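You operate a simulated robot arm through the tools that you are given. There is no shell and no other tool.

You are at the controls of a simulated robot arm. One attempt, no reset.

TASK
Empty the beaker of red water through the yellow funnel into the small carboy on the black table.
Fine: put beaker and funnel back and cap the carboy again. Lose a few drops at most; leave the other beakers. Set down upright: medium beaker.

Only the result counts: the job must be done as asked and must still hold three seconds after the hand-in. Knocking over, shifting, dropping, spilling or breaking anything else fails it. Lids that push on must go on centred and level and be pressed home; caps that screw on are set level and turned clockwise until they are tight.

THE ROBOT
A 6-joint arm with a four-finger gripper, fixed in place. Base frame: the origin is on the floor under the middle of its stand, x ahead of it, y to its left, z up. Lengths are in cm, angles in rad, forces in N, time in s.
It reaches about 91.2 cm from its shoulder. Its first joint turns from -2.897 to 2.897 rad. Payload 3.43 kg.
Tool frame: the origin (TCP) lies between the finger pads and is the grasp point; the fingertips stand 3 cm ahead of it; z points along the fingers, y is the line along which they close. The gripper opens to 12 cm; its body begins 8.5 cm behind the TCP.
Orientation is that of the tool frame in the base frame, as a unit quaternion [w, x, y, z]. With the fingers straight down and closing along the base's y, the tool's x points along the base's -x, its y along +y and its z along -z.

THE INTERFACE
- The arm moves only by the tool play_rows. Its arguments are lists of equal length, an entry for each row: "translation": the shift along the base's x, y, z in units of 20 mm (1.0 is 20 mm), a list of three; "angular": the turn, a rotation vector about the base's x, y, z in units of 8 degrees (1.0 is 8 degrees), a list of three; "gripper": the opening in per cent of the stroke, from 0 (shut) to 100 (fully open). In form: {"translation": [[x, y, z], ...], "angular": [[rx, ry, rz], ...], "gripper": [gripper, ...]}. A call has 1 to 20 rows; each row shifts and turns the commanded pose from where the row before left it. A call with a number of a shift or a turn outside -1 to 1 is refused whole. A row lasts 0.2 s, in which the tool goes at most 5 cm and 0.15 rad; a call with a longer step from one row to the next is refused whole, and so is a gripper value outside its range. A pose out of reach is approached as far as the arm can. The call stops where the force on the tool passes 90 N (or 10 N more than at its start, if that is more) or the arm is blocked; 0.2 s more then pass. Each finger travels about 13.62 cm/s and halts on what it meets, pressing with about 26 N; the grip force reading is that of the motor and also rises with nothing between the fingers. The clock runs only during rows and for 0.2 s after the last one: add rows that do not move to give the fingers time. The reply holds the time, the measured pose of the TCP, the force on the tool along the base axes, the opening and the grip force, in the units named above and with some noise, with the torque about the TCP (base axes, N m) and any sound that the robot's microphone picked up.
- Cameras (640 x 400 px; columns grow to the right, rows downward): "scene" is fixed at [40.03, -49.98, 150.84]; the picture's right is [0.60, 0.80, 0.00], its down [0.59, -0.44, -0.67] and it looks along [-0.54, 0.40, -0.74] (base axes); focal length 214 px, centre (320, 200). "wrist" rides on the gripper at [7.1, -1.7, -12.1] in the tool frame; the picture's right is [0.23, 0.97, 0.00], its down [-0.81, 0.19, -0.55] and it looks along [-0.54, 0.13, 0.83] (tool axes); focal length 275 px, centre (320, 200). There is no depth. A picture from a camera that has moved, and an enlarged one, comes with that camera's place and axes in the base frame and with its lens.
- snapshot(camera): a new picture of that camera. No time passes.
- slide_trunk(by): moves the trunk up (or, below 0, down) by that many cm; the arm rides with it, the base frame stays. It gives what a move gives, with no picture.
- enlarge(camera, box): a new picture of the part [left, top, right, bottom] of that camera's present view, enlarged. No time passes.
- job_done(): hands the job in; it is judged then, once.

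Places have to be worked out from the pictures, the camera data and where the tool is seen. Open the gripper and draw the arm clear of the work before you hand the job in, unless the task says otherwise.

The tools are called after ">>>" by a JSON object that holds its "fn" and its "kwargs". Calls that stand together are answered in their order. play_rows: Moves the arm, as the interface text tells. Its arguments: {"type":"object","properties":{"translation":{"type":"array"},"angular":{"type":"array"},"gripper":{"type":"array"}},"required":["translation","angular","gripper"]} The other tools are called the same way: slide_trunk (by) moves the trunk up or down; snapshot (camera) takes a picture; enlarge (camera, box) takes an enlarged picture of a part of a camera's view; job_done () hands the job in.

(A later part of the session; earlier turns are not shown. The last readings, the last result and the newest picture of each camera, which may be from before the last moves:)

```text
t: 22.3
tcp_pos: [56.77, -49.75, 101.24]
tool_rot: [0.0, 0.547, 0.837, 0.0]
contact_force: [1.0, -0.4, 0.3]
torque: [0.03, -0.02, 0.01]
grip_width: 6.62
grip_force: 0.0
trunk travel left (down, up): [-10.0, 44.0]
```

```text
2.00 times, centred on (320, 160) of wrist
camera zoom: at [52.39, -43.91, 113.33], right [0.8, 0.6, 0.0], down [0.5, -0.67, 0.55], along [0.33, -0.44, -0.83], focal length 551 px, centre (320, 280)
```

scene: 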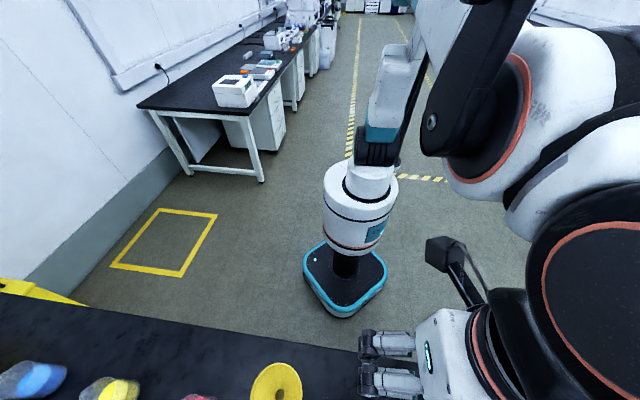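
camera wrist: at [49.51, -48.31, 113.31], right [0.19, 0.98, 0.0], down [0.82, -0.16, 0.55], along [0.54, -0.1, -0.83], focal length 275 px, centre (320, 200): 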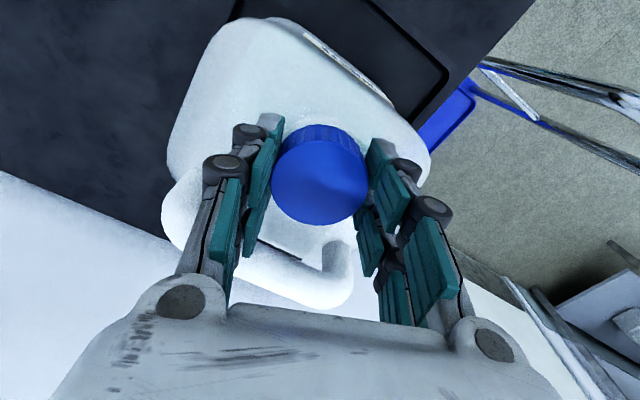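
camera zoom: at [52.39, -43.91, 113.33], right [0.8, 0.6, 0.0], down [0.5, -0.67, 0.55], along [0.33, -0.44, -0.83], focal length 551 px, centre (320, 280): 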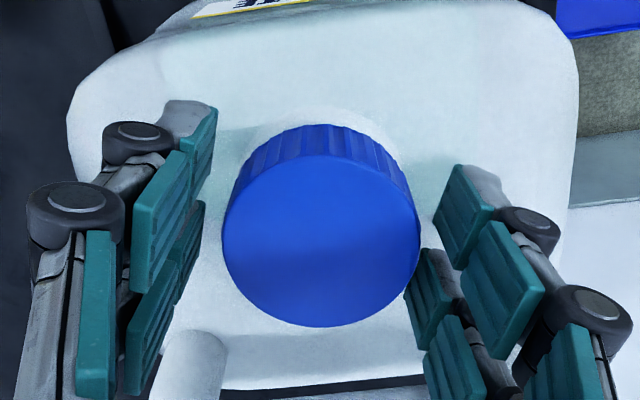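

The cap is well centred. I close and turn +42° again, watching forces.

>>> {"fn": "play_rows", "kwargs": {"translation": [[0, 0, 0], [0, 0, 0], [0, 0, 0], [0, 0, 0], [0, 0, 0], [0, 0, 0], [0, 0, 0], [0, 0, 0], [0, 0, 0], [0, 0, 0], [0, 0, 0]], "angular": [[0, 0, 0], [0, 0, 0], [0, 0, 0], [0, 0, 0], [0, 0, 0.875], [0, 0, 0.875], [0, 0, 0.875], [0, 0, 0.875], [0, 0, 0.875], [0, 0, 0.875], [0, 0, 0]], "gripper": [48, 44, 40, 38, 38, 38, 38, 38, 38, 38, 38]}}

>>> {"fn": "enlarge", "kwargs": {"camera": "wrist", "box": [180, 60, 460, 260]}}

```text
t: 24.7
tcp_pos: [56.82, -49.55, 101.15]
tool_rot: [-0.001, 0.21, 0.978, 0.0]
contact_force: [0.4, 2.1, 0.8]
torque: [0.04, -0.03, -0.02]
grip_width: 4.95
grip_force: 25.9
trunk travel left (down, up): [-10.0, 44.0]
```

```text
2.00 times, centred on (320, 160) of wrist
camera zoom: at [49.63, -48.38, 113.37], right [0.19, 0.98, 0.0], down [0.82, -0.16, 0.55], along [0.54, -0.1, -0.83], focal length 551 px, centre (320, 280)
```

zoom: 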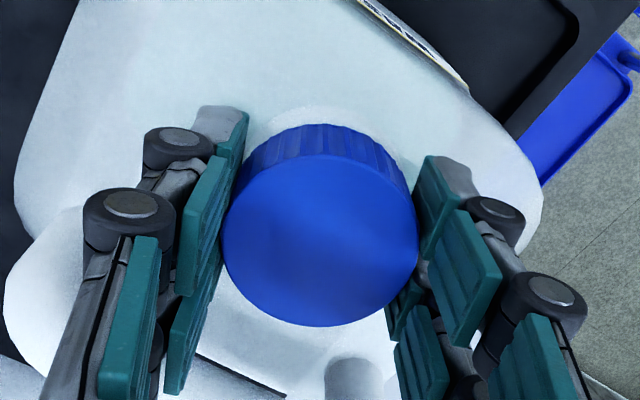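

Low forces; the cap turned again. I run the complete cycle (release, swing back, re-grip, turn) in one call.

>>> {"fn": "play_rows", "kwargs": {"translation": [[0, 0, 0], [0, 0, 0], [0, 0, 0], [0, 0, 0], [0, 0, 0], [0, 0, 0], [0, 0, 0], [0, 0, 0], [0, 0, 0], [0, 0, 0], [0, 0, 0], [0, 0, 0], [0, 0, 0], [0, 0, 0], [0, 0, 0], [0, 0, 0], [0, 0, 0], [0, 0, 0], [0, 0, 0]], "angular": [[0, 0, 0], [0, 0, 0], [0, 0, 0], [0, 0, -0.875], [0, 0, -0.875], [0, 0, -0.875], [0, 0, -0.875], [0, 0, -0.875], [0, 0, -0.875], [0, 0, 0], [0, 0, 0], [0, 0, 0], [0, 0, 0], [0, 0, 0.875], [0, 0, 0.875], [0, 0, 0.875], [0, 0, 0.875], [0, 0, 0.875], [0, 0, 0.875]], "gripper": [46, 52, 55, 55, 55, 55, 55, 55, 55, 48, 44, 40, 38, 38, 38, 38, 38, 38, 38]}}

>>> {"fn": "enlarge", "kwargs": {"camera": "wrist", "box": [180, 60, 460, 260]}}

```text
t: 28.7
tcp_pos: [56.71, -49.66, 101.2]
tool_rot: [0.0, 0.208, 0.978, 0.0]
contact_force: [2.2, -1.9, 3.8]
torque: [-0.09, -0.04, 0.0]
grip_width: 4.89
grip_force: 25.9
trunk travel left (down, up): [-10.0, 44.0]
```

```text
2.00 times, centred on (320, 160) of wrist
camera zoom: at [49.62, -48.37, 113.31], right [0.19, 0.98, 0.0], down [0.82, -0.16, 0.55], along [0.54, -0.1, -0.83], focal length 551 px, centre (320, 280)
```

zoom: 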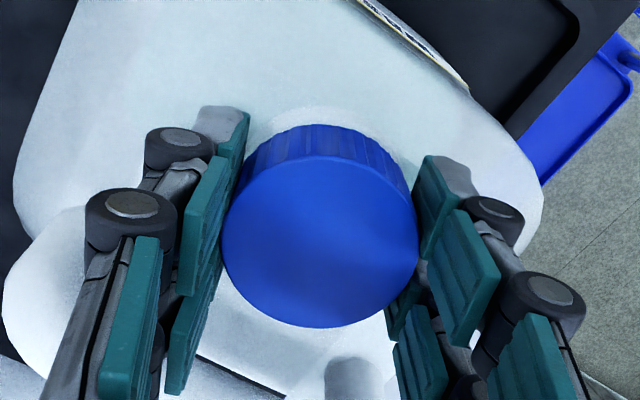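

Upward force of about 4 N suggests that the cap is rising on its thread. I continue cycles with a small lift added during each turn.

>>> {"fn": "play_rows", "kwargs": {"translation": [[0, 0, 0], [0, 0, 0], [0, 0, 0], [0, 0, 0], [0, 0, 0], [0, 0, 0], [0, 0, 0], [0, 0, 0], [0, 0, 0], [0, 0, 0], [0, 0, 0], [0, 0, 0], [0, 0, 0], [0, 0, 0.005], [0, 0, 0.005], [0, 0, 0.005], [0, 0, 0.005], [0, 0, 0.005], [0, 0, 0.005]], "angular": [[0, 0, 0], [0, 0, 0], [0, 0, 0], [0, 0, -0.875], [0, 0, -0.875], [0, 0, -0.875], [0, 0, -0.875], [0, 0, -0.875], [0, 0, -0.875], [0, 0, 0], [0, 0, 0], [0, 0, 0], [0, 0, 0], [0, 0, 0.875], [0, 0, 0.875], [0, 0, 0.875], [0, 0, 0.875], [0, 0, 0.875], [0, 0, 0.875]], "gripper": [46, 52, 55, 55, 55, 55, 55, 55, 55, 48, 44, 40, 38, 38, 38, 38, 38, 38, 38]}}

>>> {"fn": "enlarge", "kwargs": {"camera": "wrist", "box": [180, 60, 460, 260]}}

```text
t: 32.7
tcp_pos: [56.67, -49.62, 101.34]
tool_rot: [0.001, 0.208, 0.978, 0.0]
contact_force: [-3.6, 4.0, 1.0]
torque: [0.18, 0.1, 0.02]
grip_width: 4.86
grip_force: 26.5
trunk travel left (down, up): [-10.0, 44.0]
```

```text
2.00 times, centred on (320, 160) of wrist
camera zoom: at [49.6, -48.38, 113.47], right [0.19, 0.98, 0.0], down [0.82, -0.16, 0.55], along [0.54, -0.1, -0.83], focal length 551 px, centre (320, 280)
```

zoom: 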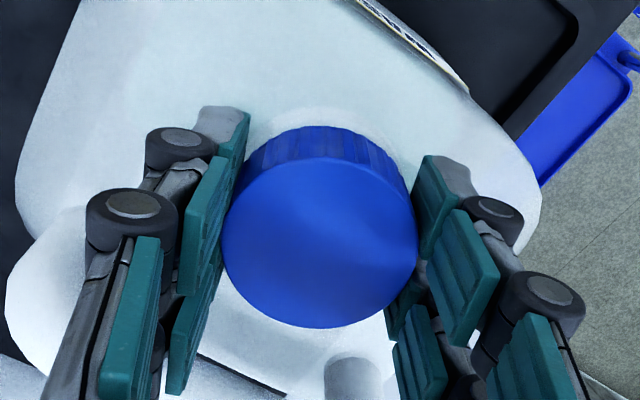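

About 147° turned. I continue with another cycle.

>>> {"fn": "play_rows", "kwargs": {"translation": [[0, 0, 0], [0, 0, 0], [0, 0, 0], [0, 0, 0], [0, 0, 0], [0, 0, 0], [0, 0, 0], [0, 0, 0], [0, 0, 0], [0, 0, 0], [0, 0, 0], [0, 0, 0], [0, 0, 0], [0, 0, 0.005], [0, 0, 0.005], [0, 0, 0.005], [0, 0, 0.005], [0, 0, 0.005], [0, 0, 0.005]], "angular": [[0, 0, 0], [0, 0, 0], [0, 0, 0], [0, 0, -0.875], [0, 0, -0.875], [0, 0, -0.875], [0, 0, -0.875], [0, 0, -0.875], [0, 0, -0.875], [0, 0, 0], [0, 0, 0], [0, 0, 0], [0, 0, 0], [0, 0, 0.875], [0, 0, 0.875], [0, 0, 0.875], [0, 0, 0.875], [0, 0, 0.875], [0, 0, 0.875]], "gripper": [46, 52, 55, 55, 55, 55, 55, 55, 55, 48, 44, 40, 38, 38, 38, 38, 38, 38, 38]}}

>>> {"fn": "enlarge", "kwargs": {"camera": "wrist", "box": [180, 60, 460, 260]}}

```text
t: 36.7
tcp_pos: [56.78, -49.49, 101.2]
tool_rot: [0.0, 0.209, 0.978, 0.0]
contact_force: [2.0, -3.5, 1.2]
torque: [-0.18, -0.09, 0.03]
grip_width: 5.0
grip_force: 26.0
trunk travel left (down, up): [-10.0, 44.0]
```

```text
2.00 times, centred on (320, 160) of wrist
camera zoom: at [49.6, -48.36, 113.48], right [0.19, 0.98, 0.0], down [0.82, -0.16, 0.55], along [0.54, -0.1, -0.83], focal length 551 px, centre (320, 280)
```

zoom: 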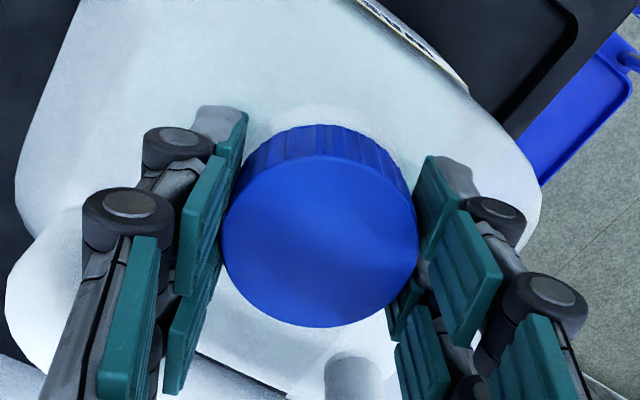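

About 189° turned. Another cycle.

>>> {"fn": "play_rows", "kwargs": {"translation": [[0, 0, 0], [0, 0, 0], [0, 0, 0], [0, 0, 0], [0, 0, 0], [0, 0, 0], [0, 0, 0], [0, 0, 0], [0, 0, 0], [0, 0, 0], [0, 0, 0], [0, 0, 0], [0, 0, 0], [0, 0, 0.005], [0, 0, 0.005], [0, 0, 0.005], [0, 0, 0.005], [0, 0, 0.005], [0, 0, 0.005]], "angular": [[0, 0, 0], [0, 0, 0], [0, 0, 0], [0, 0, -0.875], [0, 0, -0.875], [0, 0, -0.875], [0, 0, -0.875], [0, 0, -0.875], [0, 0, -0.875], [0, 0, 0], [0, 0, 0], [0, 0, 0], [0, 0, 0], [0, 0, 0.875], [0, 0, 0.875], [0, 0, 0.875], [0, 0, 0.875], [0, 0, 0.875], [0, 0, 0.875]], "gripper": [46, 52, 55, 55, 55, 55, 55, 55, 55, 48, 44, 40, 38, 38, 38, 38, 38, 38, 38]}}

>>> {"fn": "play_rows", "kwargs": {"translation": [[0, 0, 0], [0, 0, 0], [0, 0, 0], [0, 0, 0], [0, 0, 0], [0, 0, 0], [0, 0, 0], [0, 0, 0], [0, 0, 0], [0, 0, 0], [0, 0, 0], [0, 0, 0], [0, 0, 0], [0, 0, 0.005], [0, 0, 0.005], [0, 0, 0.005], [0, 0, 0.005], [0, 0, 0.005], [0, 0, 0.005]], "angular": [[0, 0, 0], [0, 0, 0], [0, 0, 0], [0, 0, -0.875], [0, 0, -0.875], [0, 0, -0.875], [0, 0, -0.875], [0, 0, -0.875], [0, 0, -0.875], [0, 0, 0], [0, 0, 0], [0, 0, 0], [0, 0, 0], [0, 0, 0.875], [0, 0, 0.875], [0, 0, 0.875], [0, 0, 0.875], [0, 0, 0.875], [0, 0, 0.875]], "gripper": [46, 52, 55, 55, 55, 55, 55, 55, 55, 48, 44, 40, 38, 38, 38, 38, 38, 38, 38]}}

>>> {"fn": "enlarge", "kwargs": {"camera": "wrist", "box": [180, 60, 460, 260]}}

```text
t: 40.7
tcp_pos: [56.8, -49.76, 101.36]
tool_rot: [0.0, 0.209, 0.978, 0.001]
contact_force: [5.5, -0.8, 5.7]
torque: [0.01, -0.23, -0.03]
grip_width: 4.88
grip_force: 26.0
trunk travel left (down, up): [-10.0, 44.0]
```

```text
t: 44.7
tcp_pos: [56.75, -49.58, 101.36]
tool_rot: [0.0, 0.209, 0.978, -0.001]
contact_force: [0.4, -1.6, -0.3]
torque: [-0.02, -0.02, -0.01]
grip_width: 4.88
grip_force: 25.8
trunk travel left (down, up): [-10.0, 44.0]
```

```text
2.00 times, centred on (320, 160) of wrist
camera zoom: at [49.59, -48.32, 113.52], right [0.19, 0.98, 0.0], down [0.82, -0.16, 0.55], along [0.54, -0.1, -0.83], focal length 551 px, centre (320, 280)
```

zoom: 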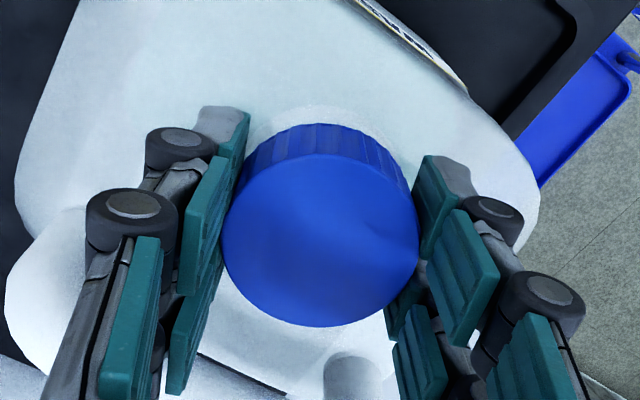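

About 273° turned in total. I test with a gentle 2 mm pull while holding.

>>> {"fn": "play_rows", "kwargs": {"translation": [[0, 0, 0.05], [0, 0, 0.05], [0, 0, 0]], "angular": [[0, 0, 0], [0, 0, 0], [0, 0, 0]], "gripper": [38, 38, 38]}}

>>> {"fn": "enlarge", "kwargs": {"camera": "wrist", "box": [180, 60, 460, 260]}}

```text
t: 45.5
tcp_pos: [56.74, -49.73, 101.62]
tool_rot: [0.0, 0.21, 0.978, 0.0]
contact_force: [-0.6, -0.4, -0.2]
torque: [-0.01, -0.01, -0.02]
grip_width: 4.87
grip_force: 25.2
trunk travel left (down, up): [-10.0, 44.0]
```

```text
2.00 times, centred on (320, 160) of wrist
camera zoom: at [49.63, -48.38, 113.75], right [0.19, 0.98, 0.0], down [0.82, -0.16, 0.55], along [0.54, -0.1, -0.83], focal length 551 px, centre (320, 280)
```

zoom: 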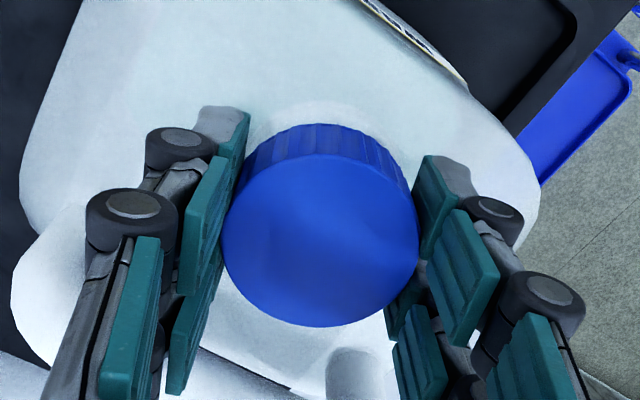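

No resistance at all: the cap seems free. I lift 1 cm more and check.

>>> {"fn": "play_rows", "kwargs": {"translation": [[0, 0, 0.1], [0, 0, 0.2], [0, 0, 0.3], [0, 0, 0]], "angular": [[0, 0, 0], [0, 0, 0], [0, 0, 0], [0, 0, 0]], "gripper": [38, 38, 38, 38]}}

>>> {"fn": "enlarge", "kwargs": {"camera": "wrist", "box": [180, 60, 460, 260]}}

```text
t: 46.5
tcp_pos: [56.77, -49.61, 102.97]
tool_rot: [0.0, 0.209, 0.978, 0.001]
contact_force: [0.8, 0.3, 1.1]
torque: [-0.02, 0.0, 0.04]
grip_width: 4.91
grip_force: 26.3
trunk travel left (down, up): [-10.0, 44.0]
```

```text
2.00 times, centred on (320, 160) of wrist
camera zoom: at [49.64, -48.41, 115.04], right [0.19, 0.98, 0.0], down [0.82, -0.16, 0.55], along [0.54, -0.1, -0.83], focal length 551 px, centre (320, 280)
```

zoom: 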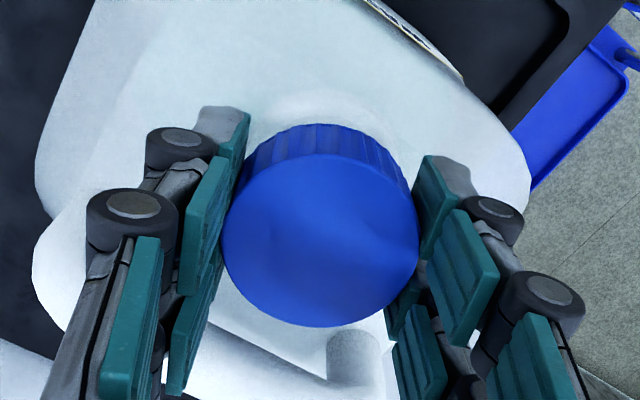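

The cap is off the thread and rises freely with the gripper. I lift it clear by 14 cm while turning back to the bench-aligned yaw.

>>> {"fn": "play_rows", "kwargs": {"translation": [[0, 0, 0.5], [0, 0, 1], [0, 0, 1], [0, 0, 1], [0, 0, 1], [0, 0, 1], [0, 0, 1], [0, 0, 0.5]], "angular": [[0, 0, 0], [0, 0, 0], [0, 0, -0.5], [0, 0, -0.5], [0, 0, -0.5], [0, 0, -0.5], [0, 0, -0.6], [0, 0, 0]], "gripper": [38, 38, 38, 38, 38, 38, 38, 38]}}

>>> {"fn": "snapshot", "kwargs": {"camera": "wrist"}}

>>> {"fn": "enlarge", "kwargs": {"camera": "scene", "box": [0, 390, 640, 400]}}

```text
t: 48.3
tcp_pos: [56.45, -49.77, 116.94]
tool_rot: [0.0, 0.384, 0.923, 0.0]
contact_force: [0.4, 0.2, -0.4]
torque: [0.03, 0.02, -0.01]
grip_width: 4.87
grip_force: 25.9
trunk travel left (down, up): [-10.0, 44.0]
```

```text
taken
camera wrist: at [50.38, -45.95, 129.08], right [0.53, 0.85, 0.0], down [0.71, -0.44, 0.55], along [0.47, -0.29, -0.83], focal length 275 px, centre (320, 200)
```

wrist: 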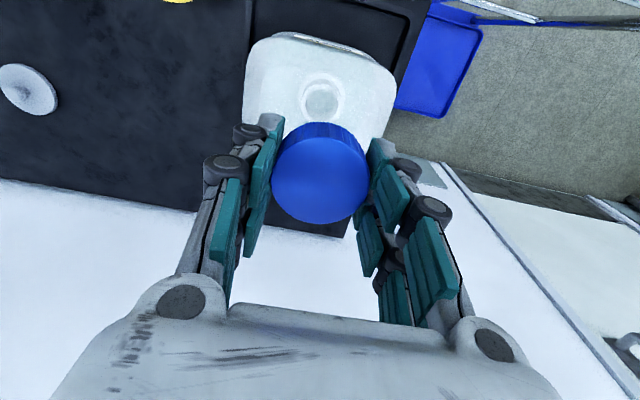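

```text
1.00 times, centred on (320, 395) of scene (not enlarged: the box is as wide or as high as the picture)
camera zoom: at [40.03, -49.98, 150.84], right [0.6, 0.8, 0.0], down [0.59, -0.44, -0.67], along [-0.54, 0.4, -0.74], focal length 214 px, centre (320, 5)
```

zoom: 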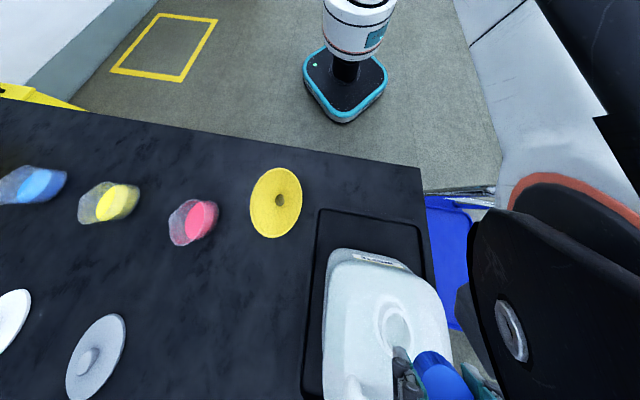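

The cap is off. I look at the open neck up close to compare it with the funnel's collar.

>>> {"fn": "enlarge", "kwargs": {"camera": "wrist", "box": [270, 50, 380, 130]}}

>>> {"fn": "enlarge", "kwargs": {"camera": "scene", "box": [340, 395, 440, 400]}}

```text
5.00 times, centred on (325, 90) of wrist
camera zoom: at [50.38, -45.95, 129.08], right [0.53, 0.85, 0.0], down [0.71, -0.44, 0.55], along [0.47, -0.29, -0.83], focal length 1376 px, centre (295, 750)
```

zoom: 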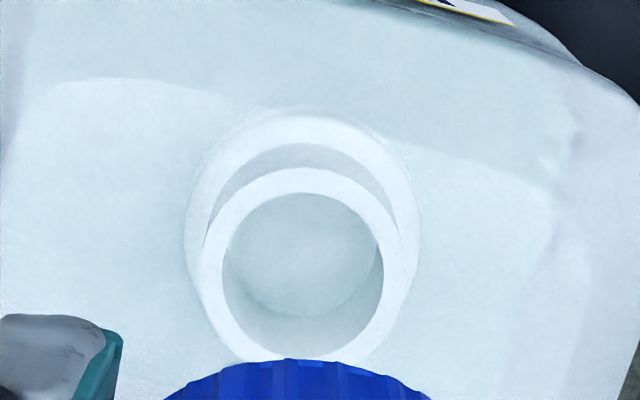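

```text
6.40 times, centred on (390, 398) of scene
camera zoom: at [40.03, -49.98, 150.84], right [0.6, 0.8, 0.0], down [0.59, -0.44, -0.67], along [-0.54, 0.4, -0.74], focal length 1373 px, centre (-128, -1064)
```

zoom: 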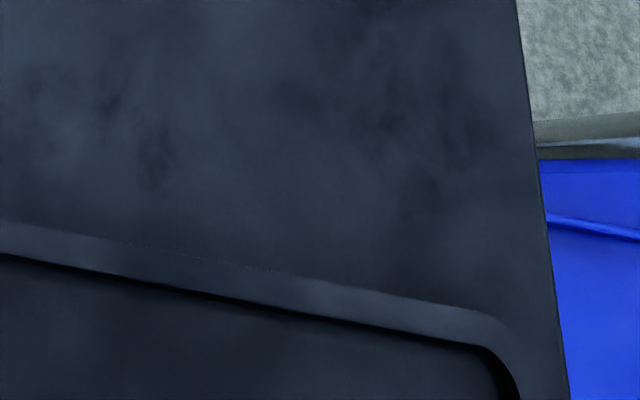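

The neck is about 4.0 cm outside and 3.3 cm inside, at ≈(56.7,-49.65); the funnel collar (~5.5 cm) should slip over it. I carry the cap to a free strip of bench in front of the tray (around (45.6,-37.1)) and lower.

>>> {"fn": "play_rows", "kwargs": {"translation": [[-0.775, 0.905, 0], [-0.775, 0.905, 0], [-0.775, 0.905, 0], [-0.775, 0.905, 0], [-0.775, 0.905, 0], [-0.775, 0.905, 0], [-0.775, 0.905, 0], [0, 0, -1], [0, 0, -1], [0, 0, -1], [0, 0, -1], [0, 0, -1], [0, 0, -1], [0, 0, -1], [0, 0, -1], [0, 0, -1], [0, 0, -1], [0, 0, -1], [0, 0, -1], [0, 0, -1]], "angular": [[0, 0, 0], [0, 0, 0], [0, 0, 0], [0, 0, 0], [0, 0, 0], [0, 0, 0], [0, 0, 0], [0, 0, 0], [0, 0, 0], [0, 0, 0], [0, 0, 0], [0, 0, 0], [0, 0, 0], [0, 0, 0], [0, 0, 0], [0, 0, 0], [0, 0, 0], [0, 0, 0], [0, 0, 0], [0, 0, 0]], "gripper": [38, 38, 38, 38, 38, 38, 38, 38, 38, 38, 38, 38, 38, 38, 38, 38, 38, 38, 38, 38]}}

>>> {"fn": "snapshot", "kwargs": {"camera": "wrist"}}

>>> {"fn": "enlarge", "kwargs": {"camera": "scene", "box": [0, 390, 640, 400]}}

```text
t: 52.5
tcp_pos: [46.06, -36.89, 90.76]
tool_rot: [0.001, 0.382, 0.924, 0.001]
contact_force: [0.2, -0.5, 0.0]
torque: [0.0, 0.0, 0.02]
grip_width: 4.86
grip_force: 25.6
trunk travel left (down, up): [-10.0, 44.0]
```

```text
taken
camera wrist: at [39.84, -33.15, 102.88], right [0.53, 0.85, 0.0], down [0.71, -0.44, 0.55], along [0.47, -0.29, -0.83], focal length 275 px, centre (320, 200)
```

wrist: 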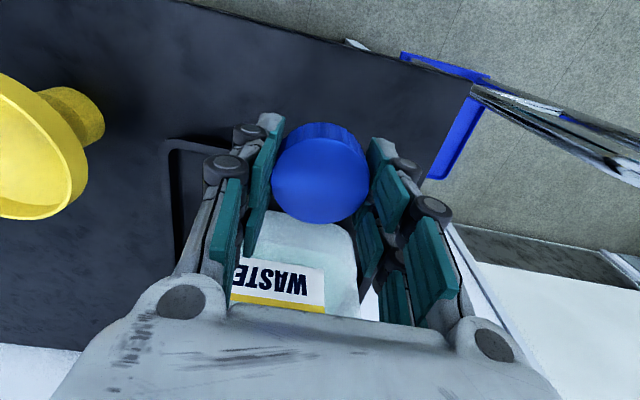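

```text
1.00 times, centred on (320, 395) of scene (not enlarged: the box is as wide or as high as the picture)
camera zoom: at [40.03, -49.98, 150.84], right [0.6, 0.8, 0.0], down [0.59, -0.44, -0.67], along [-0.54, 0.4, -0.74], focal length 214 px, centre (320, 5)
```

zoom: 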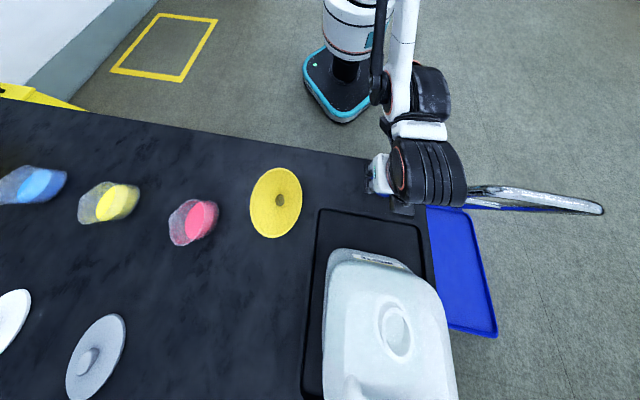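

Position is fine, with space to the tray and to the bench edge. I lower to about 78.8 (cap bottom just above the bench).

>>> {"fn": "play_rows", "kwargs": {"translation": [[0, 0, -1], [0, 0, -1], [0, 0, -1], [0, 0, -1], [0, 0, -1], [0, 0, -0.8], [0, 0, 0]], "angular": [[0, 0, 0], [0, 0, 0], [0, 0, 0], [0, 0, 0], [0, 0, 0], [0, 0, 0], [0, 0, 0]], "gripper": [38, 38, 38, 38, 38, 38, 38]}}

>>> {"fn": "enlarge", "kwargs": {"camera": "wrist", "box": [180, 60, 460, 260]}}

```text
t: 54.1
tcp_pos: [45.64, -36.97, 79.32]
tool_rot: [0.0, 0.383, 0.924, 0.0]
contact_force: [1.0, 0.0, -0.4]
torque: [0.02, -0.03, 0.02]
grip_width: 4.88
grip_force: 25.8
trunk travel left (down, up): [-10.0, 44.0]
```

```text
2.00 times, centred on (320, 160) of wrist
camera zoom: at [39.54, -33.14, 91.44], right [0.53, 0.85, 0.0], down [0.71, -0.44, 0.55], along [0.47, -0.29, -0.83], focal length 551 px, centre (320, 280)
```

zoom: 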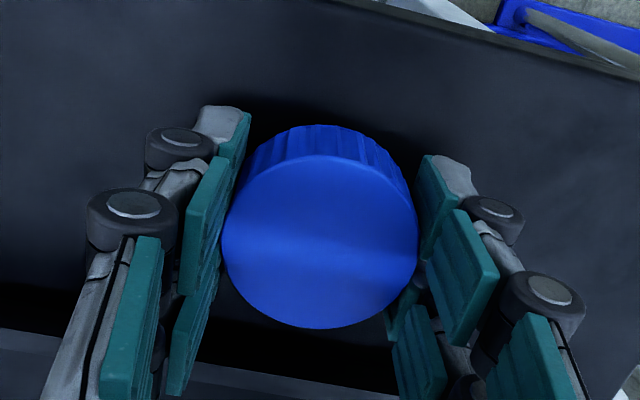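

Not yet in contact. I lower in small steps of 2 mm.

>>> {"fn": "play_rows", "kwargs": {"translation": [[0, 0, -0.1], [0, 0, -0.1], [0, 0, -0.1], [0, 0, 0]], "angular": [[0, 0, 0], [0, 0, 0], [0, 0, 0], [0, 0, 0]], "gripper": [38, 38, 38, 38]}}

```text
t: 55.1
tcp_pos: [45.82, -37.02, 78.75]
tool_rot: [0.0, 0.383, 0.924, 0.0]
contact_force: [0.3, -0.5, 0.1]
torque: [-0.01, 0.01, 0.0]
grip_width: 4.87
grip_force: 26.2
trunk travel left (down, up): [-10.0, 44.0]
```

>>> {"fn": "play_rows", "kwargs": {"translation": [[0, 0, -0.08], [0, 0, -0.08], [0, 0, -0.08], [0, 0, 0]], "angular": [[0, 0, 0], [0, 0, 0], [0, 0, 0], [0, 0, 0]], "gripper": [38, 38, 38, 38]}}

```text
t: 56.1
tcp_pos: [45.69, -36.9, 78.42]
tool_rot: [0.002, 0.383, 0.924, -0.002]
contact_force: [9.0, -7.3, 40.3]
torque: [-0.05, 0.19, 0.05]
grip_width: 4.88
grip_force: 26.1
trunk travel left (down, up): [-10.0, 44.0]
```

The cap touched the bench (40 N, so slightly overpressed). I back off 1 mm and open the fingers.

>>> {"fn": "play_rows", "kwargs": {"translation": [[0, 0, 0.05], [0, 0, 0], [0, 0, 0], [0, 0, 0], [0, 0, 0], [0, 0, 0]], "angular": [[0, 0, 0], [0, 0, 0], [0, 0, 0], [0, 0, 0], [0, 0, 0], [0, 0, 0]], "gripper": [38, 44, 50, 56, 60, 60]}}

>>> {"fn": "enlarge", "kwargs": {"camera": "wrist", "box": [180, 60, 460, 260]}}

```text
t: 57.5
tcp_pos: [45.82, -36.86, 78.21]
tool_rot: [-0.001, 0.383, 0.924, 0.0]
contact_force: [0.5, -0.4, -0.1]
torque: [0.0, 0.01, 0.0]
grip_width: 7.2
grip_force: 0.0
trunk travel left (down, up): [-10.0, 44.0]
```

```text
2.00 times, centred on (320, 160) of wrist
camera zoom: at [39.72, -33.2, 90.38], right [0.53, 0.85, 0.0], down [0.71, -0.44, 0.55], along [0.47, -0.29, -0.83], focal length 551 px, centre (320, 280)
```

zoom: 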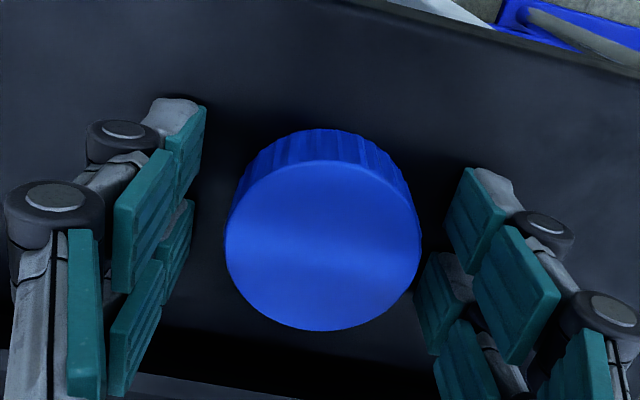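

The cap stands on the bench at ≈(45.8,-36.9). I raise the gripper clear and go toward the funnel, looking at its rim from above.

>>> {"fn": "play_rows", "kwargs": {"translation": [[0, 0, 1], [0, 0, 1], [0, 0, 1], [0, 0, 1], [0, 0, 1], [0, 0, 1], [0, 0, 1], [0, 0, 1], [0, 0, 1], [0, 0, 1], [0, 0, 1], [0, 0, 1], [0, 0, 1], [0, 0, 1], [0, 0, 1], [0, 0, 1]], "angular": [[0, 0, 0], [0, 0, 0], [0, 0, 0], [0, 0, 0], [0, 0, 0], [0, 0, 0], [0, 0, 0], [0, 0, 0], [0, 0, 0], [0, 0, 0], [0, 0, 0], [0, 0, 0], [0, 0, 0], [0, 0, 0], [0, 0, 0], [0, 0, 0]], "gripper": [60, 60, 60, 60, 60, 60, 60, 60, 60, 60, 60, 60, 60, 60, 60, 60]}}

>>> {"fn": "play_rows", "kwargs": {"translation": [[-0.63, -0.985, 0], [-0.63, -0.985, 0], [-0.63, -0.985, 0], [-0.63, -0.985, 0], [-0.63, -0.985, 0], [-0.63, -0.985, 0], [-0.63, -0.985, 0], [-0.63, -0.985, 0], [-0.63, -0.985, 0], [-0.63, -0.985, 0], [-0.63, -0.985, 0], [-0.63, -0.985, 0], [-0.63, -0.985, 0]], "angular": [[0, 0, 0], [0, 0, 0], [0, 0, 0], [0, 0, 0], [0, 0, 0], [0, 0, 0], [0, 0, 0], [0, 0, 0], [0, 0, 0], [0, 0, 0], [0, 0, 0], [0, 0, 0], [0, 0, 0]], "gripper": [60, 60, 60, 60, 60, 60, 60, 60, 60, 60, 60, 60, 60]}}

>>> {"fn": "snapshot", "kwargs": {"camera": "wrist"}}

>>> {"fn": "enlarge", "kwargs": {"camera": "scene", "box": [180, 396, 600, 400]}}

```text
t: 60.9
tcp_pos: [45.81, -36.97, 110.51]
tool_rot: [0.0, 0.383, 0.924, 0.0]
contact_force: [0.2, -0.1, 0.7]
torque: [0.04, 0.03, 0.04]
grip_width: 7.2
grip_force: 0.0
trunk travel left (down, up): [-10.0, 44.0]
```

```text
t: 63.7
tcp_pos: [29.48, -62.68, 110.31]
tool_rot: [0.0, 0.383, 0.924, 0.0]
contact_force: [0.6, 0.3, -0.6]
torque: [-0.02, 0.02, -0.01]
grip_width: 7.21
grip_force: 0.1
trunk travel left (down, up): [-10.0, 44.0]
```

```text
taken
camera wrist: at [23.27, -58.92, 122.41], right [0.53, 0.85, 0.0], down [0.71, -0.44, 0.55], along [0.47, -0.29, -0.83], focal length 275 px, centre (320, 200)
```

wrist: 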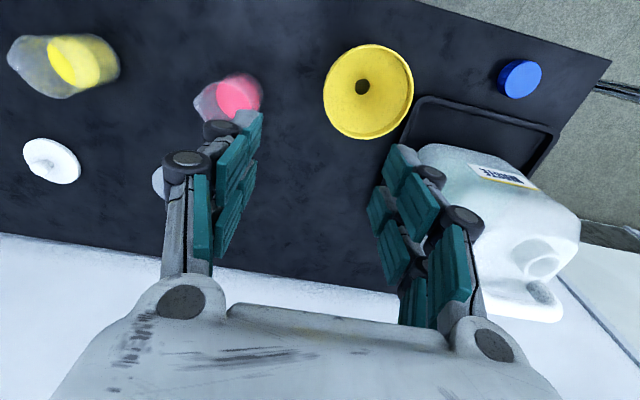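

```text
1.52 times, centred on (390, 398) of scene
camera zoom: at [40.03, -49.98, 150.84], right [0.6, 0.8, 0.0], down [0.59, -0.44, -0.67], along [-0.54, 0.4, -0.74], focal length 327 px, centre (213, -102)
```

zoom: 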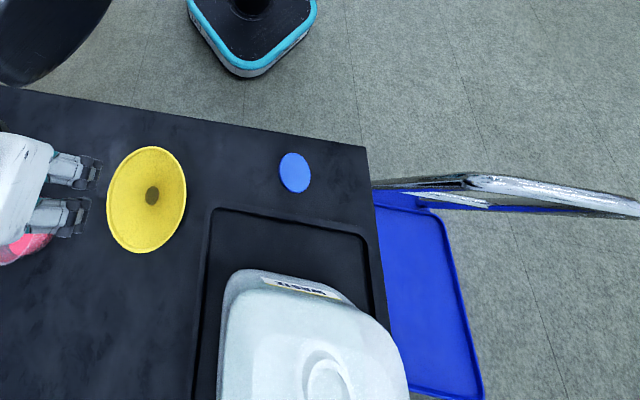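

The cap stands safely on the bench in front of the tray. I zoom in on the funnel in the wrist view for precise rim measurement.

>>> {"fn": "enlarge", "kwargs": {"camera": "wrist", "box": [300, 30, 440, 150]}}

>>> {"fn": "enlarge", "kwargs": {"camera": "wrist", "box": [180, 50, 300, 130]}}

```text
3.33 times, centred on (370, 90) of wrist
camera zoom: at [23.27, -58.92, 122.41], right [0.53, 0.85, 0.0], down [0.71, -0.44, 0.55], along [0.47, -0.29, -0.83], focal length 918 px, centre (153, 567)
```

zoom: 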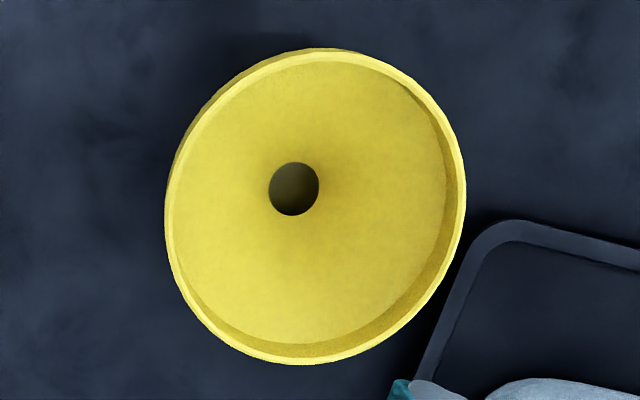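

```text
5.00 times, centred on (240, 90) of wrist
camera zoom: at [23.27, -58.92, 122.41], right [0.53, 0.85, 0.0], down [0.71, -0.44, 0.55], along [0.47, -0.29, -0.83], focal length 1376 px, centre (720, 750)
```

zoom: 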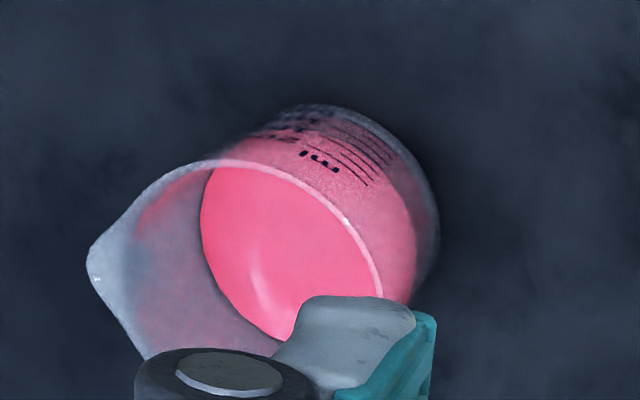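

The funnel's rim is about 12 cm wide, centre ≈(33.7,-57.75), top z≈84, and the hole is at z≈78 on top of a 3.2 cm collar. I move over its left wall and lower to ~93 with the fingers set to a small opening.

>>> {"fn": "play_rows", "kwargs": {"translation": [[0.025, 0.44, 0], [0, 0, -0.96], [0, 0, -0.96], [0, 0, -0.96], [0, 0, -0.96], [0, 0, -0.96], [0, 0, -0.96], [0, 0, -0.96], [0, 0, -0.96], [0, 0, 0], [0, 0, 0]], "angular": [[0, 0, 0], [0, 0, 0], [0, 0, 0], [0, 0, 0], [0, 0, 0], [0, 0, 0], [0, 0, 0], [0, 0, 0], [0, 0, 0], [0, 0, 0], [0, 0, 0]], "gripper": [55, 50, 45, 40, 35, 32, 32, 32, 32, 32, 32]}}

>>> {"fn": "snapshot", "kwargs": {"camera": "wrist"}}

>>> {"fn": "enlarge", "kwargs": {"camera": "wrist", "box": [230, 60, 470, 220]}}

```text
t: 66.1
tcp_pos: [29.76, -61.64, 94.8]
tool_rot: [-0.001, 0.383, 0.924, -0.001]
contact_force: [0.2, 0.7, -0.1]
torque: [-0.03, 0.0, -0.03]
grip_width: 3.85
grip_force: 0.1
trunk travel left (down, up): [-10.0, 44.0]
```

```text
taken
camera wrist: at [23.55, -57.91, 106.85], right [0.53, 0.85, 0.0], down [0.71, -0.44, 0.55], along [0.47, -0.29, -0.83], focal length 275 px, centre (320, 200)
```

wrist: 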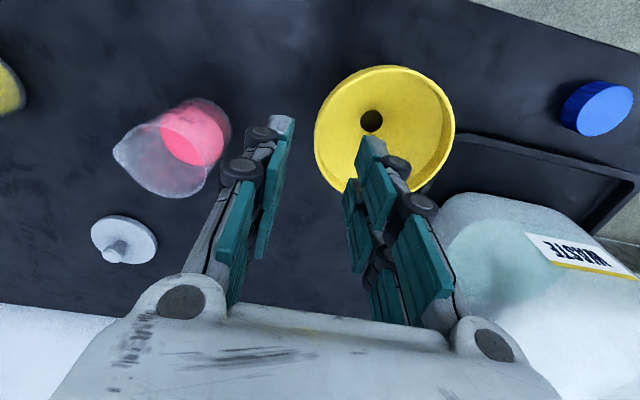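

```text
2.50 times, centred on (350, 140) of wrist
camera zoom: at [23.55, -57.91, 106.85], right [0.53, 0.85, 0.0], down [0.71, -0.44, 0.55], along [0.47, -0.29, -0.83], focal length 688 px, centre (245, 350)
```

zoom: 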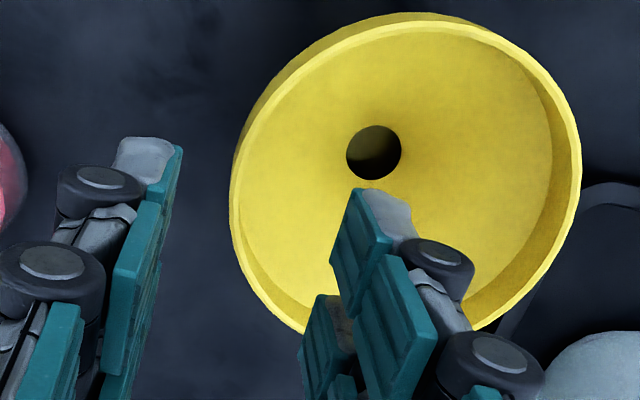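

The wall lies almost midway between the fingers. I lower to just above the rim and check again.

>>> {"fn": "play_rows", "kwargs": {"translation": [[0, 0, -0.85], [0, 0, -0.85], [0, 0, -0.85], [0, 0, -0.85], [0, 0, 0]], "angular": [[0, 0, 0], [0, 0, 0], [0, 0, 0], [0, 0, 0], [0, 0, 0]], "gripper": [32, 32, 32, 32, 32]}}

>>> {"fn": "snapshot", "kwargs": {"camera": "wrist"}}

>>> {"fn": "enlarge", "kwargs": {"camera": "wrist", "box": [230, 90, 430, 220]}}

```text
t: 67.3
tcp_pos: [29.46, -61.66, 88.22]
tool_rot: [0.0, 0.383, 0.924, 0.0]
contact_force: [0.5, 0.3, 0.2]
torque: [0.02, 0.0, -0.01]
grip_width: 3.84
grip_force: 0.1
trunk travel left (down, up): [-10.0, 44.0]
```

```text
taken
camera wrist: at [23.3, -57.94, 100.34], right [0.53, 0.85, 0.0], down [0.71, -0.44, 0.55], along [0.47, -0.29, -0.83], focal length 275 px, centre (320, 200)
```

wrist: 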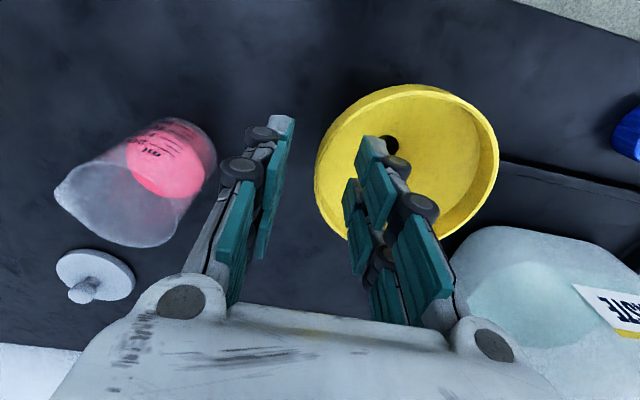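

```text
3.08 times, centred on (330, 155) of wrist
camera zoom: at [23.3, -57.94, 100.34], right [0.53, 0.85, 0.0], down [0.71, -0.44, 0.55], along [0.47, -0.29, -0.83], focal length 847 px, centre (289, 338)
```

zoom: 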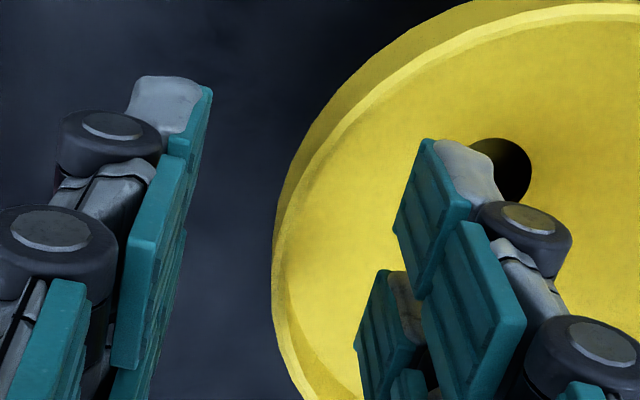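

The wall is centred between the fingers. I lower 3.2 cm so the pads straddle the rim band, then look before closing.

>>> {"fn": "play_rows", "kwargs": {"translation": [[-0.02, -0.02, -0.8], [0, 0, -0.8], [0, 0, 0], [0, 0, 0], [0, 0, 0]], "angular": [[0, 0, 0], [0, 0, 0], [0, 0, 0], [0, 0, 0], [0, 0, 0]], "gripper": [32, 32, 28, 24, 20]}}

>>> {"fn": "snapshot", "kwargs": {"camera": "wrist"}}

>>> {"fn": "enlarge", "kwargs": {"camera": "wrist", "box": [230, 90, 430, 220]}}

```text
t: 68.5
tcp_pos: [29.42, -61.87, 85.09]
tool_rot: [-0.001, 0.383, 0.924, 0.0]
contact_force: [-1.0, -0.6, 2.7]
torque: [0.0, -0.03, -0.01]
grip_width: 2.39
grip_force: 0.0
trunk travel left (down, up): [-10.0, 44.0]
```

```text
taken
camera wrist: at [23.23, -58.01, 97.13], right [0.53, 0.85, 0.0], down [0.71, -0.44, 0.55], along [0.47, -0.29, -0.83], focal length 275 px, centre (320, 200)
```

wrist: 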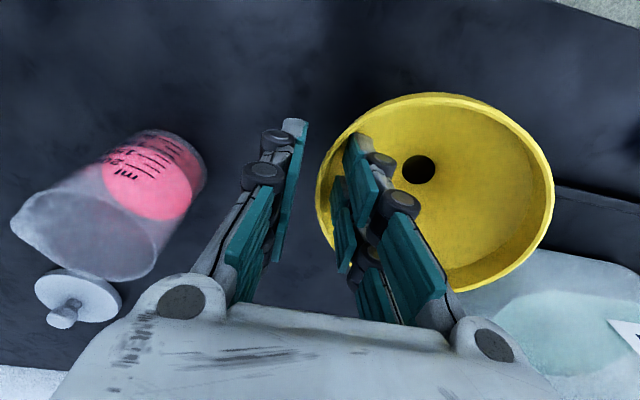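

```text
3.08 times, centred on (330, 155) of wrist
camera zoom: at [23.23, -58.01, 97.13], right [0.53, 0.85, 0.0], down [0.71, -0.44, 0.55], along [0.47, -0.29, -0.83], focal length 847 px, centre (289, 338)
```

zoom: 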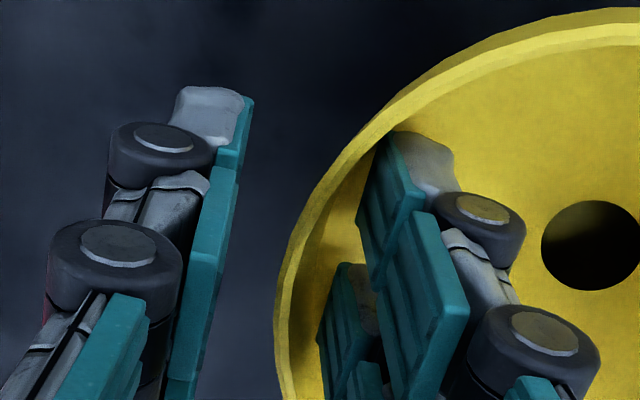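

The view suggests that the inner finger's corner touches the rim and tips the funnel slightly (its far side looks raised). I re-open the fingers to let it settle and look again.

>>> {"fn": "play_rows", "kwargs": {"translation": [[0, 0, 0], [0, 0, 0], [0, 0, 0], [0, 0, 0]], "angular": [[0, 0, 0], [0, 0, 0], [0, 0, 0], [0, 0, 0]], "gripper": [24, 28, 32, 32]}}

>>> {"fn": "snapshot", "kwargs": {"camera": "wrist"}}

>>> {"fn": "enlarge", "kwargs": {"camera": "scene", "box": [180, 396, 600, 400]}}

```text
t: 69.5
tcp_pos: [29.39, -61.67, 84.99]
tool_rot: [-0.001, 0.383, 0.924, 0.001]
contact_force: [0.2, -0.1, 2.9]
torque: [0.05, -0.04, 0.03]
grip_width: 3.8
grip_force: 0.0
trunk travel left (down, up): [-10.0, 44.0]
```

```text
taken
camera wrist: at [23.23, -58.02, 97.15], right [0.53, 0.85, 0.0], down [0.71, -0.44, 0.55], along [0.47, -0.29, -0.83], focal length 275 px, centre (320, 200)
```

wrist: 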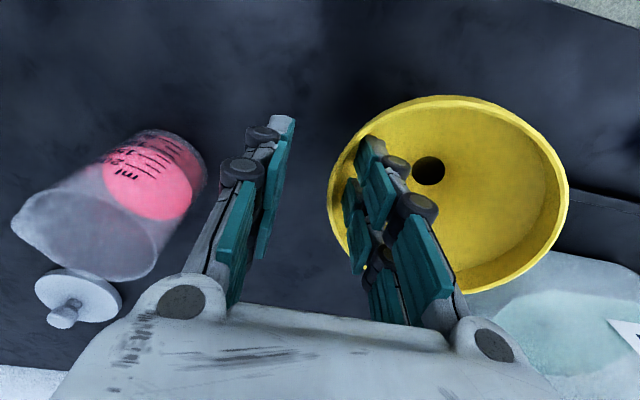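

```text
1.52 times, centred on (390, 398) of scene
camera zoom: at [40.03, -49.98, 150.84], right [0.6, 0.8, 0.0], down [0.59, -0.44, -0.67], along [-0.54, 0.4, -0.74], focal length 327 px, centre (213, -102)
```

zoom: 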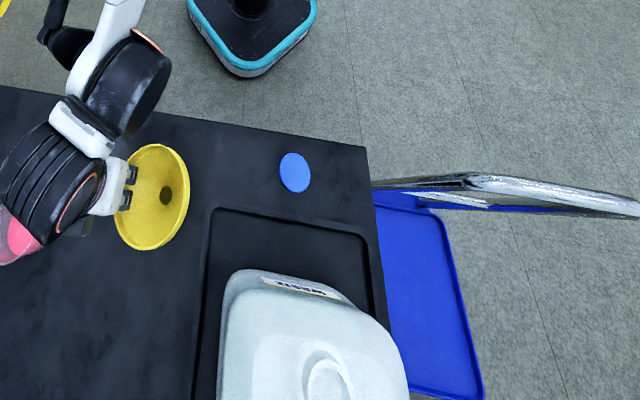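

The inner fingertips press on the cone inside (the straight band is shallower than I thought), tipping the funnel. I raise 1.5 cm to free it and let it settle.

>>> {"fn": "play_rows", "kwargs": {"translation": [[0, 0, 0.25], [0, 0, 0.25], [0, 0, 0.25], [0, 0, 0], [0, 0, 0]], "angular": [[0, 0, 0], [0, 0, 0], [0, 0, 0], [0, 0, 0], [0, 0, 0]], "gripper": [32, 32, 32, 32, 32]}}

>>> {"fn": "snapshot", "kwargs": {"camera": "wrist"}}

>>> {"fn": "enlarge", "kwargs": {"camera": "wrist", "box": [230, 90, 430, 220]}}

>>> {"fn": "enlarge", "kwargs": {"camera": "scene", "box": [180, 396, 600, 400]}}

```text
t: 70.7
tcp_pos: [29.6, -61.81, 86.46]
tool_rot: [0.0, 0.383, 0.924, 0.0]
contact_force: [-0.3, 0.1, -0.1]
torque: [0.0, 0.0, 0.02]
grip_width: 3.85
grip_force: 0.1
trunk travel left (down, up): [-10.0, 44.0]
```

```text
taken
camera wrist: at [23.3, -58.07, 98.67], right [0.53, 0.85, 0.0], down [0.71, -0.44, 0.55], along [0.47, -0.29, -0.83], focal length 275 px, centre (320, 200)
```

wrist: 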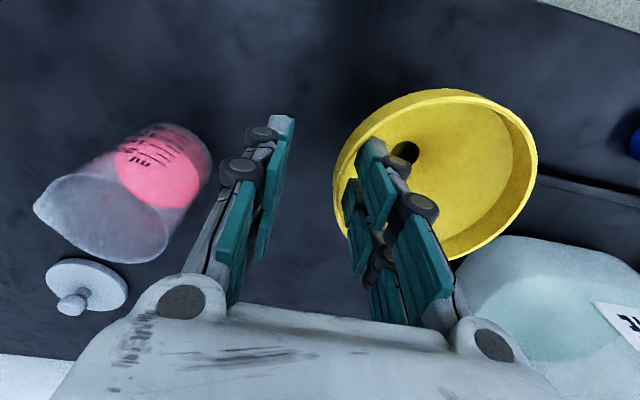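

```text
3.08 times, centred on (330, 155) of wrist
camera zoom: at [23.3, -58.07, 98.67], right [0.53, 0.85, 0.0], down [0.71, -0.44, 0.55], along [0.47, -0.29, -0.83], focal length 847 px, centre (289, 338)
```

zoom: 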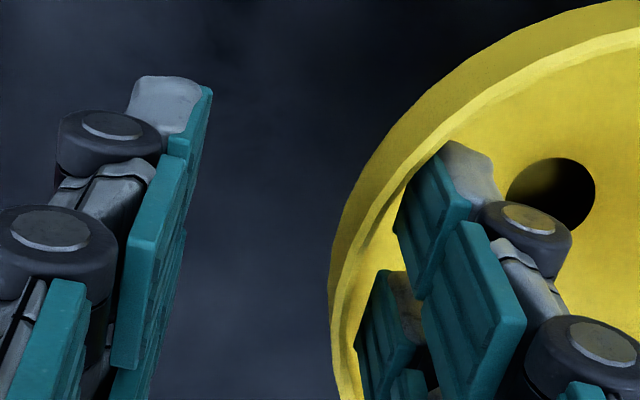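

```text
1.52 times, centred on (390, 398) of scene
camera zoom: at [40.03, -49.98, 150.84], right [0.6, 0.8, 0.0], down [0.59, -0.44, -0.67], along [-0.54, 0.4, -0.74], focal length 327 px, centre (213, -102)
```

zoom: 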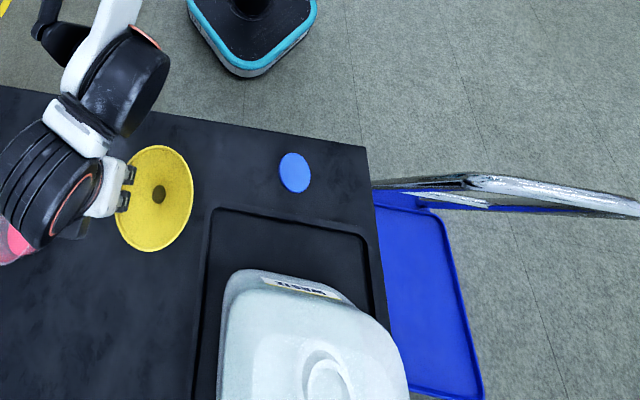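

The funnel is standing upright again (moved about 1 cm toward the carboy, fine). I shift the gripper 1.3 cm along the closing line so the wall is centred again, and lower only to z≈85.8.

>>> {"fn": "play_rows", "kwargs": {"translation": [[0.23, 0.23, 0], [0.23, 0.23, 0], [0, 0, -0.17], [0, 0, -0.17], [0, 0, 0]], "angular": [[0, 0, 0], [0, 0, 0], [0, 0, 0], [0, 0, 0], [0, 0, 0]], "gripper": [32, 32, 32, 32, 32]}}

>>> {"fn": "snapshot", "kwargs": {"camera": "wrist"}}

>>> {"fn": "enlarge", "kwargs": {"camera": "wrist", "box": [230, 90, 430, 220]}}

```text
t: 71.9
tcp_pos: [30.29, -60.74, 85.73]
tool_rot: [0.0, 0.382, 0.924, 0.0]
contact_force: [1.6, -0.5, 12.5]
torque: [0.14, -0.29, 0.0]
grip_width: 3.89
grip_force: 0.0
trunk travel left (down, up): [-10.0, 44.0]
```

```text
taken
camera wrist: at [24.25, -57.0, 97.93], right [0.53, 0.85, 0.0], down [0.71, -0.44, 0.55], along [0.47, -0.29, -0.83], focal length 275 px, centre (320, 200)
```

wrist: 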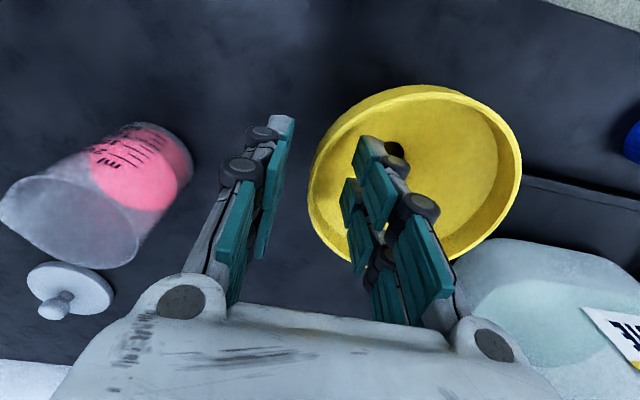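

```text
3.08 times, centred on (330, 155) of wrist
camera zoom: at [24.25, -57.0, 97.93], right [0.53, 0.85, 0.0], down [0.71, -0.44, 0.55], along [0.47, -0.29, -0.83], focal length 847 px, centre (289, 338)
```

zoom: 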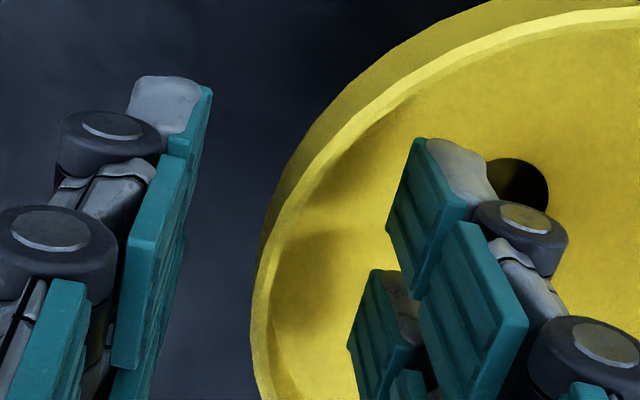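

The tips press on the cone again (12 N). I raise 0.7 cm immediately and check before closing.

>>> {"fn": "play_rows", "kwargs": {"translation": [[0, 0, 0.35], [0, 0, 0], [0, 0, 0]], "angular": [[0, 0, 0], [0, 0, 0], [0, 0, 0]], "gripper": [32, 32, 32]}}

>>> {"fn": "enlarge", "kwargs": {"camera": "wrist", "box": [230, 90, 430, 220]}}

>>> {"fn": "snapshot", "kwargs": {"camera": "wrist"}}

```text
t: 72.7
tcp_pos: [30.43, -60.74, 86.39]
tool_rot: [0.0, 0.383, 0.924, 0.0]
contact_force: [1.0, -0.4, -0.1]
torque: [0.03, 0.01, 0.01]
grip_width: 3.87
grip_force: 0.1
trunk travel left (down, up): [-10.0, 44.0]
```

```text
3.08 times, centred on (330, 155) of wrist
camera zoom: at [24.23, -57.03, 98.55], right [0.53, 0.85, 0.0], down [0.71, -0.44, 0.55], along [0.47, -0.29, -0.83], focal length 847 px, centre (289, 338)
```

zoom: 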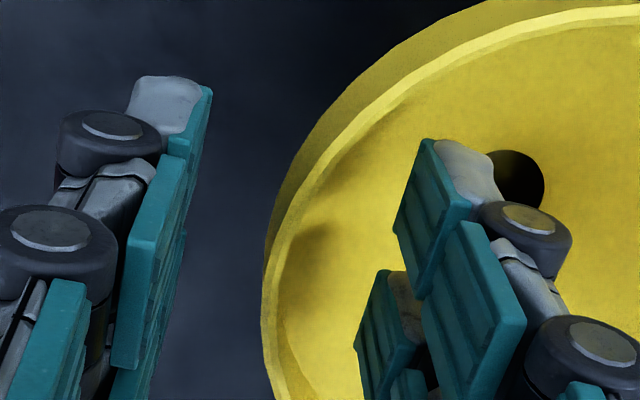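

```text
taken
camera wrist: at [24.23, -57.03, 98.55], right [0.53, 0.85, 0.0], down [0.71, -0.44, 0.55], along [0.47, -0.29, -0.83], focal length 275 px, centre (320, 200)
```

wrist: 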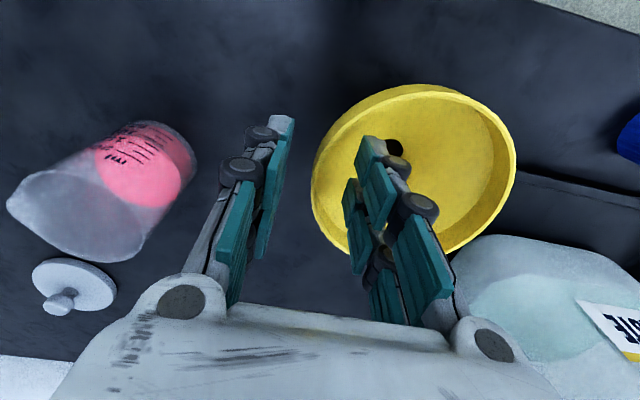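

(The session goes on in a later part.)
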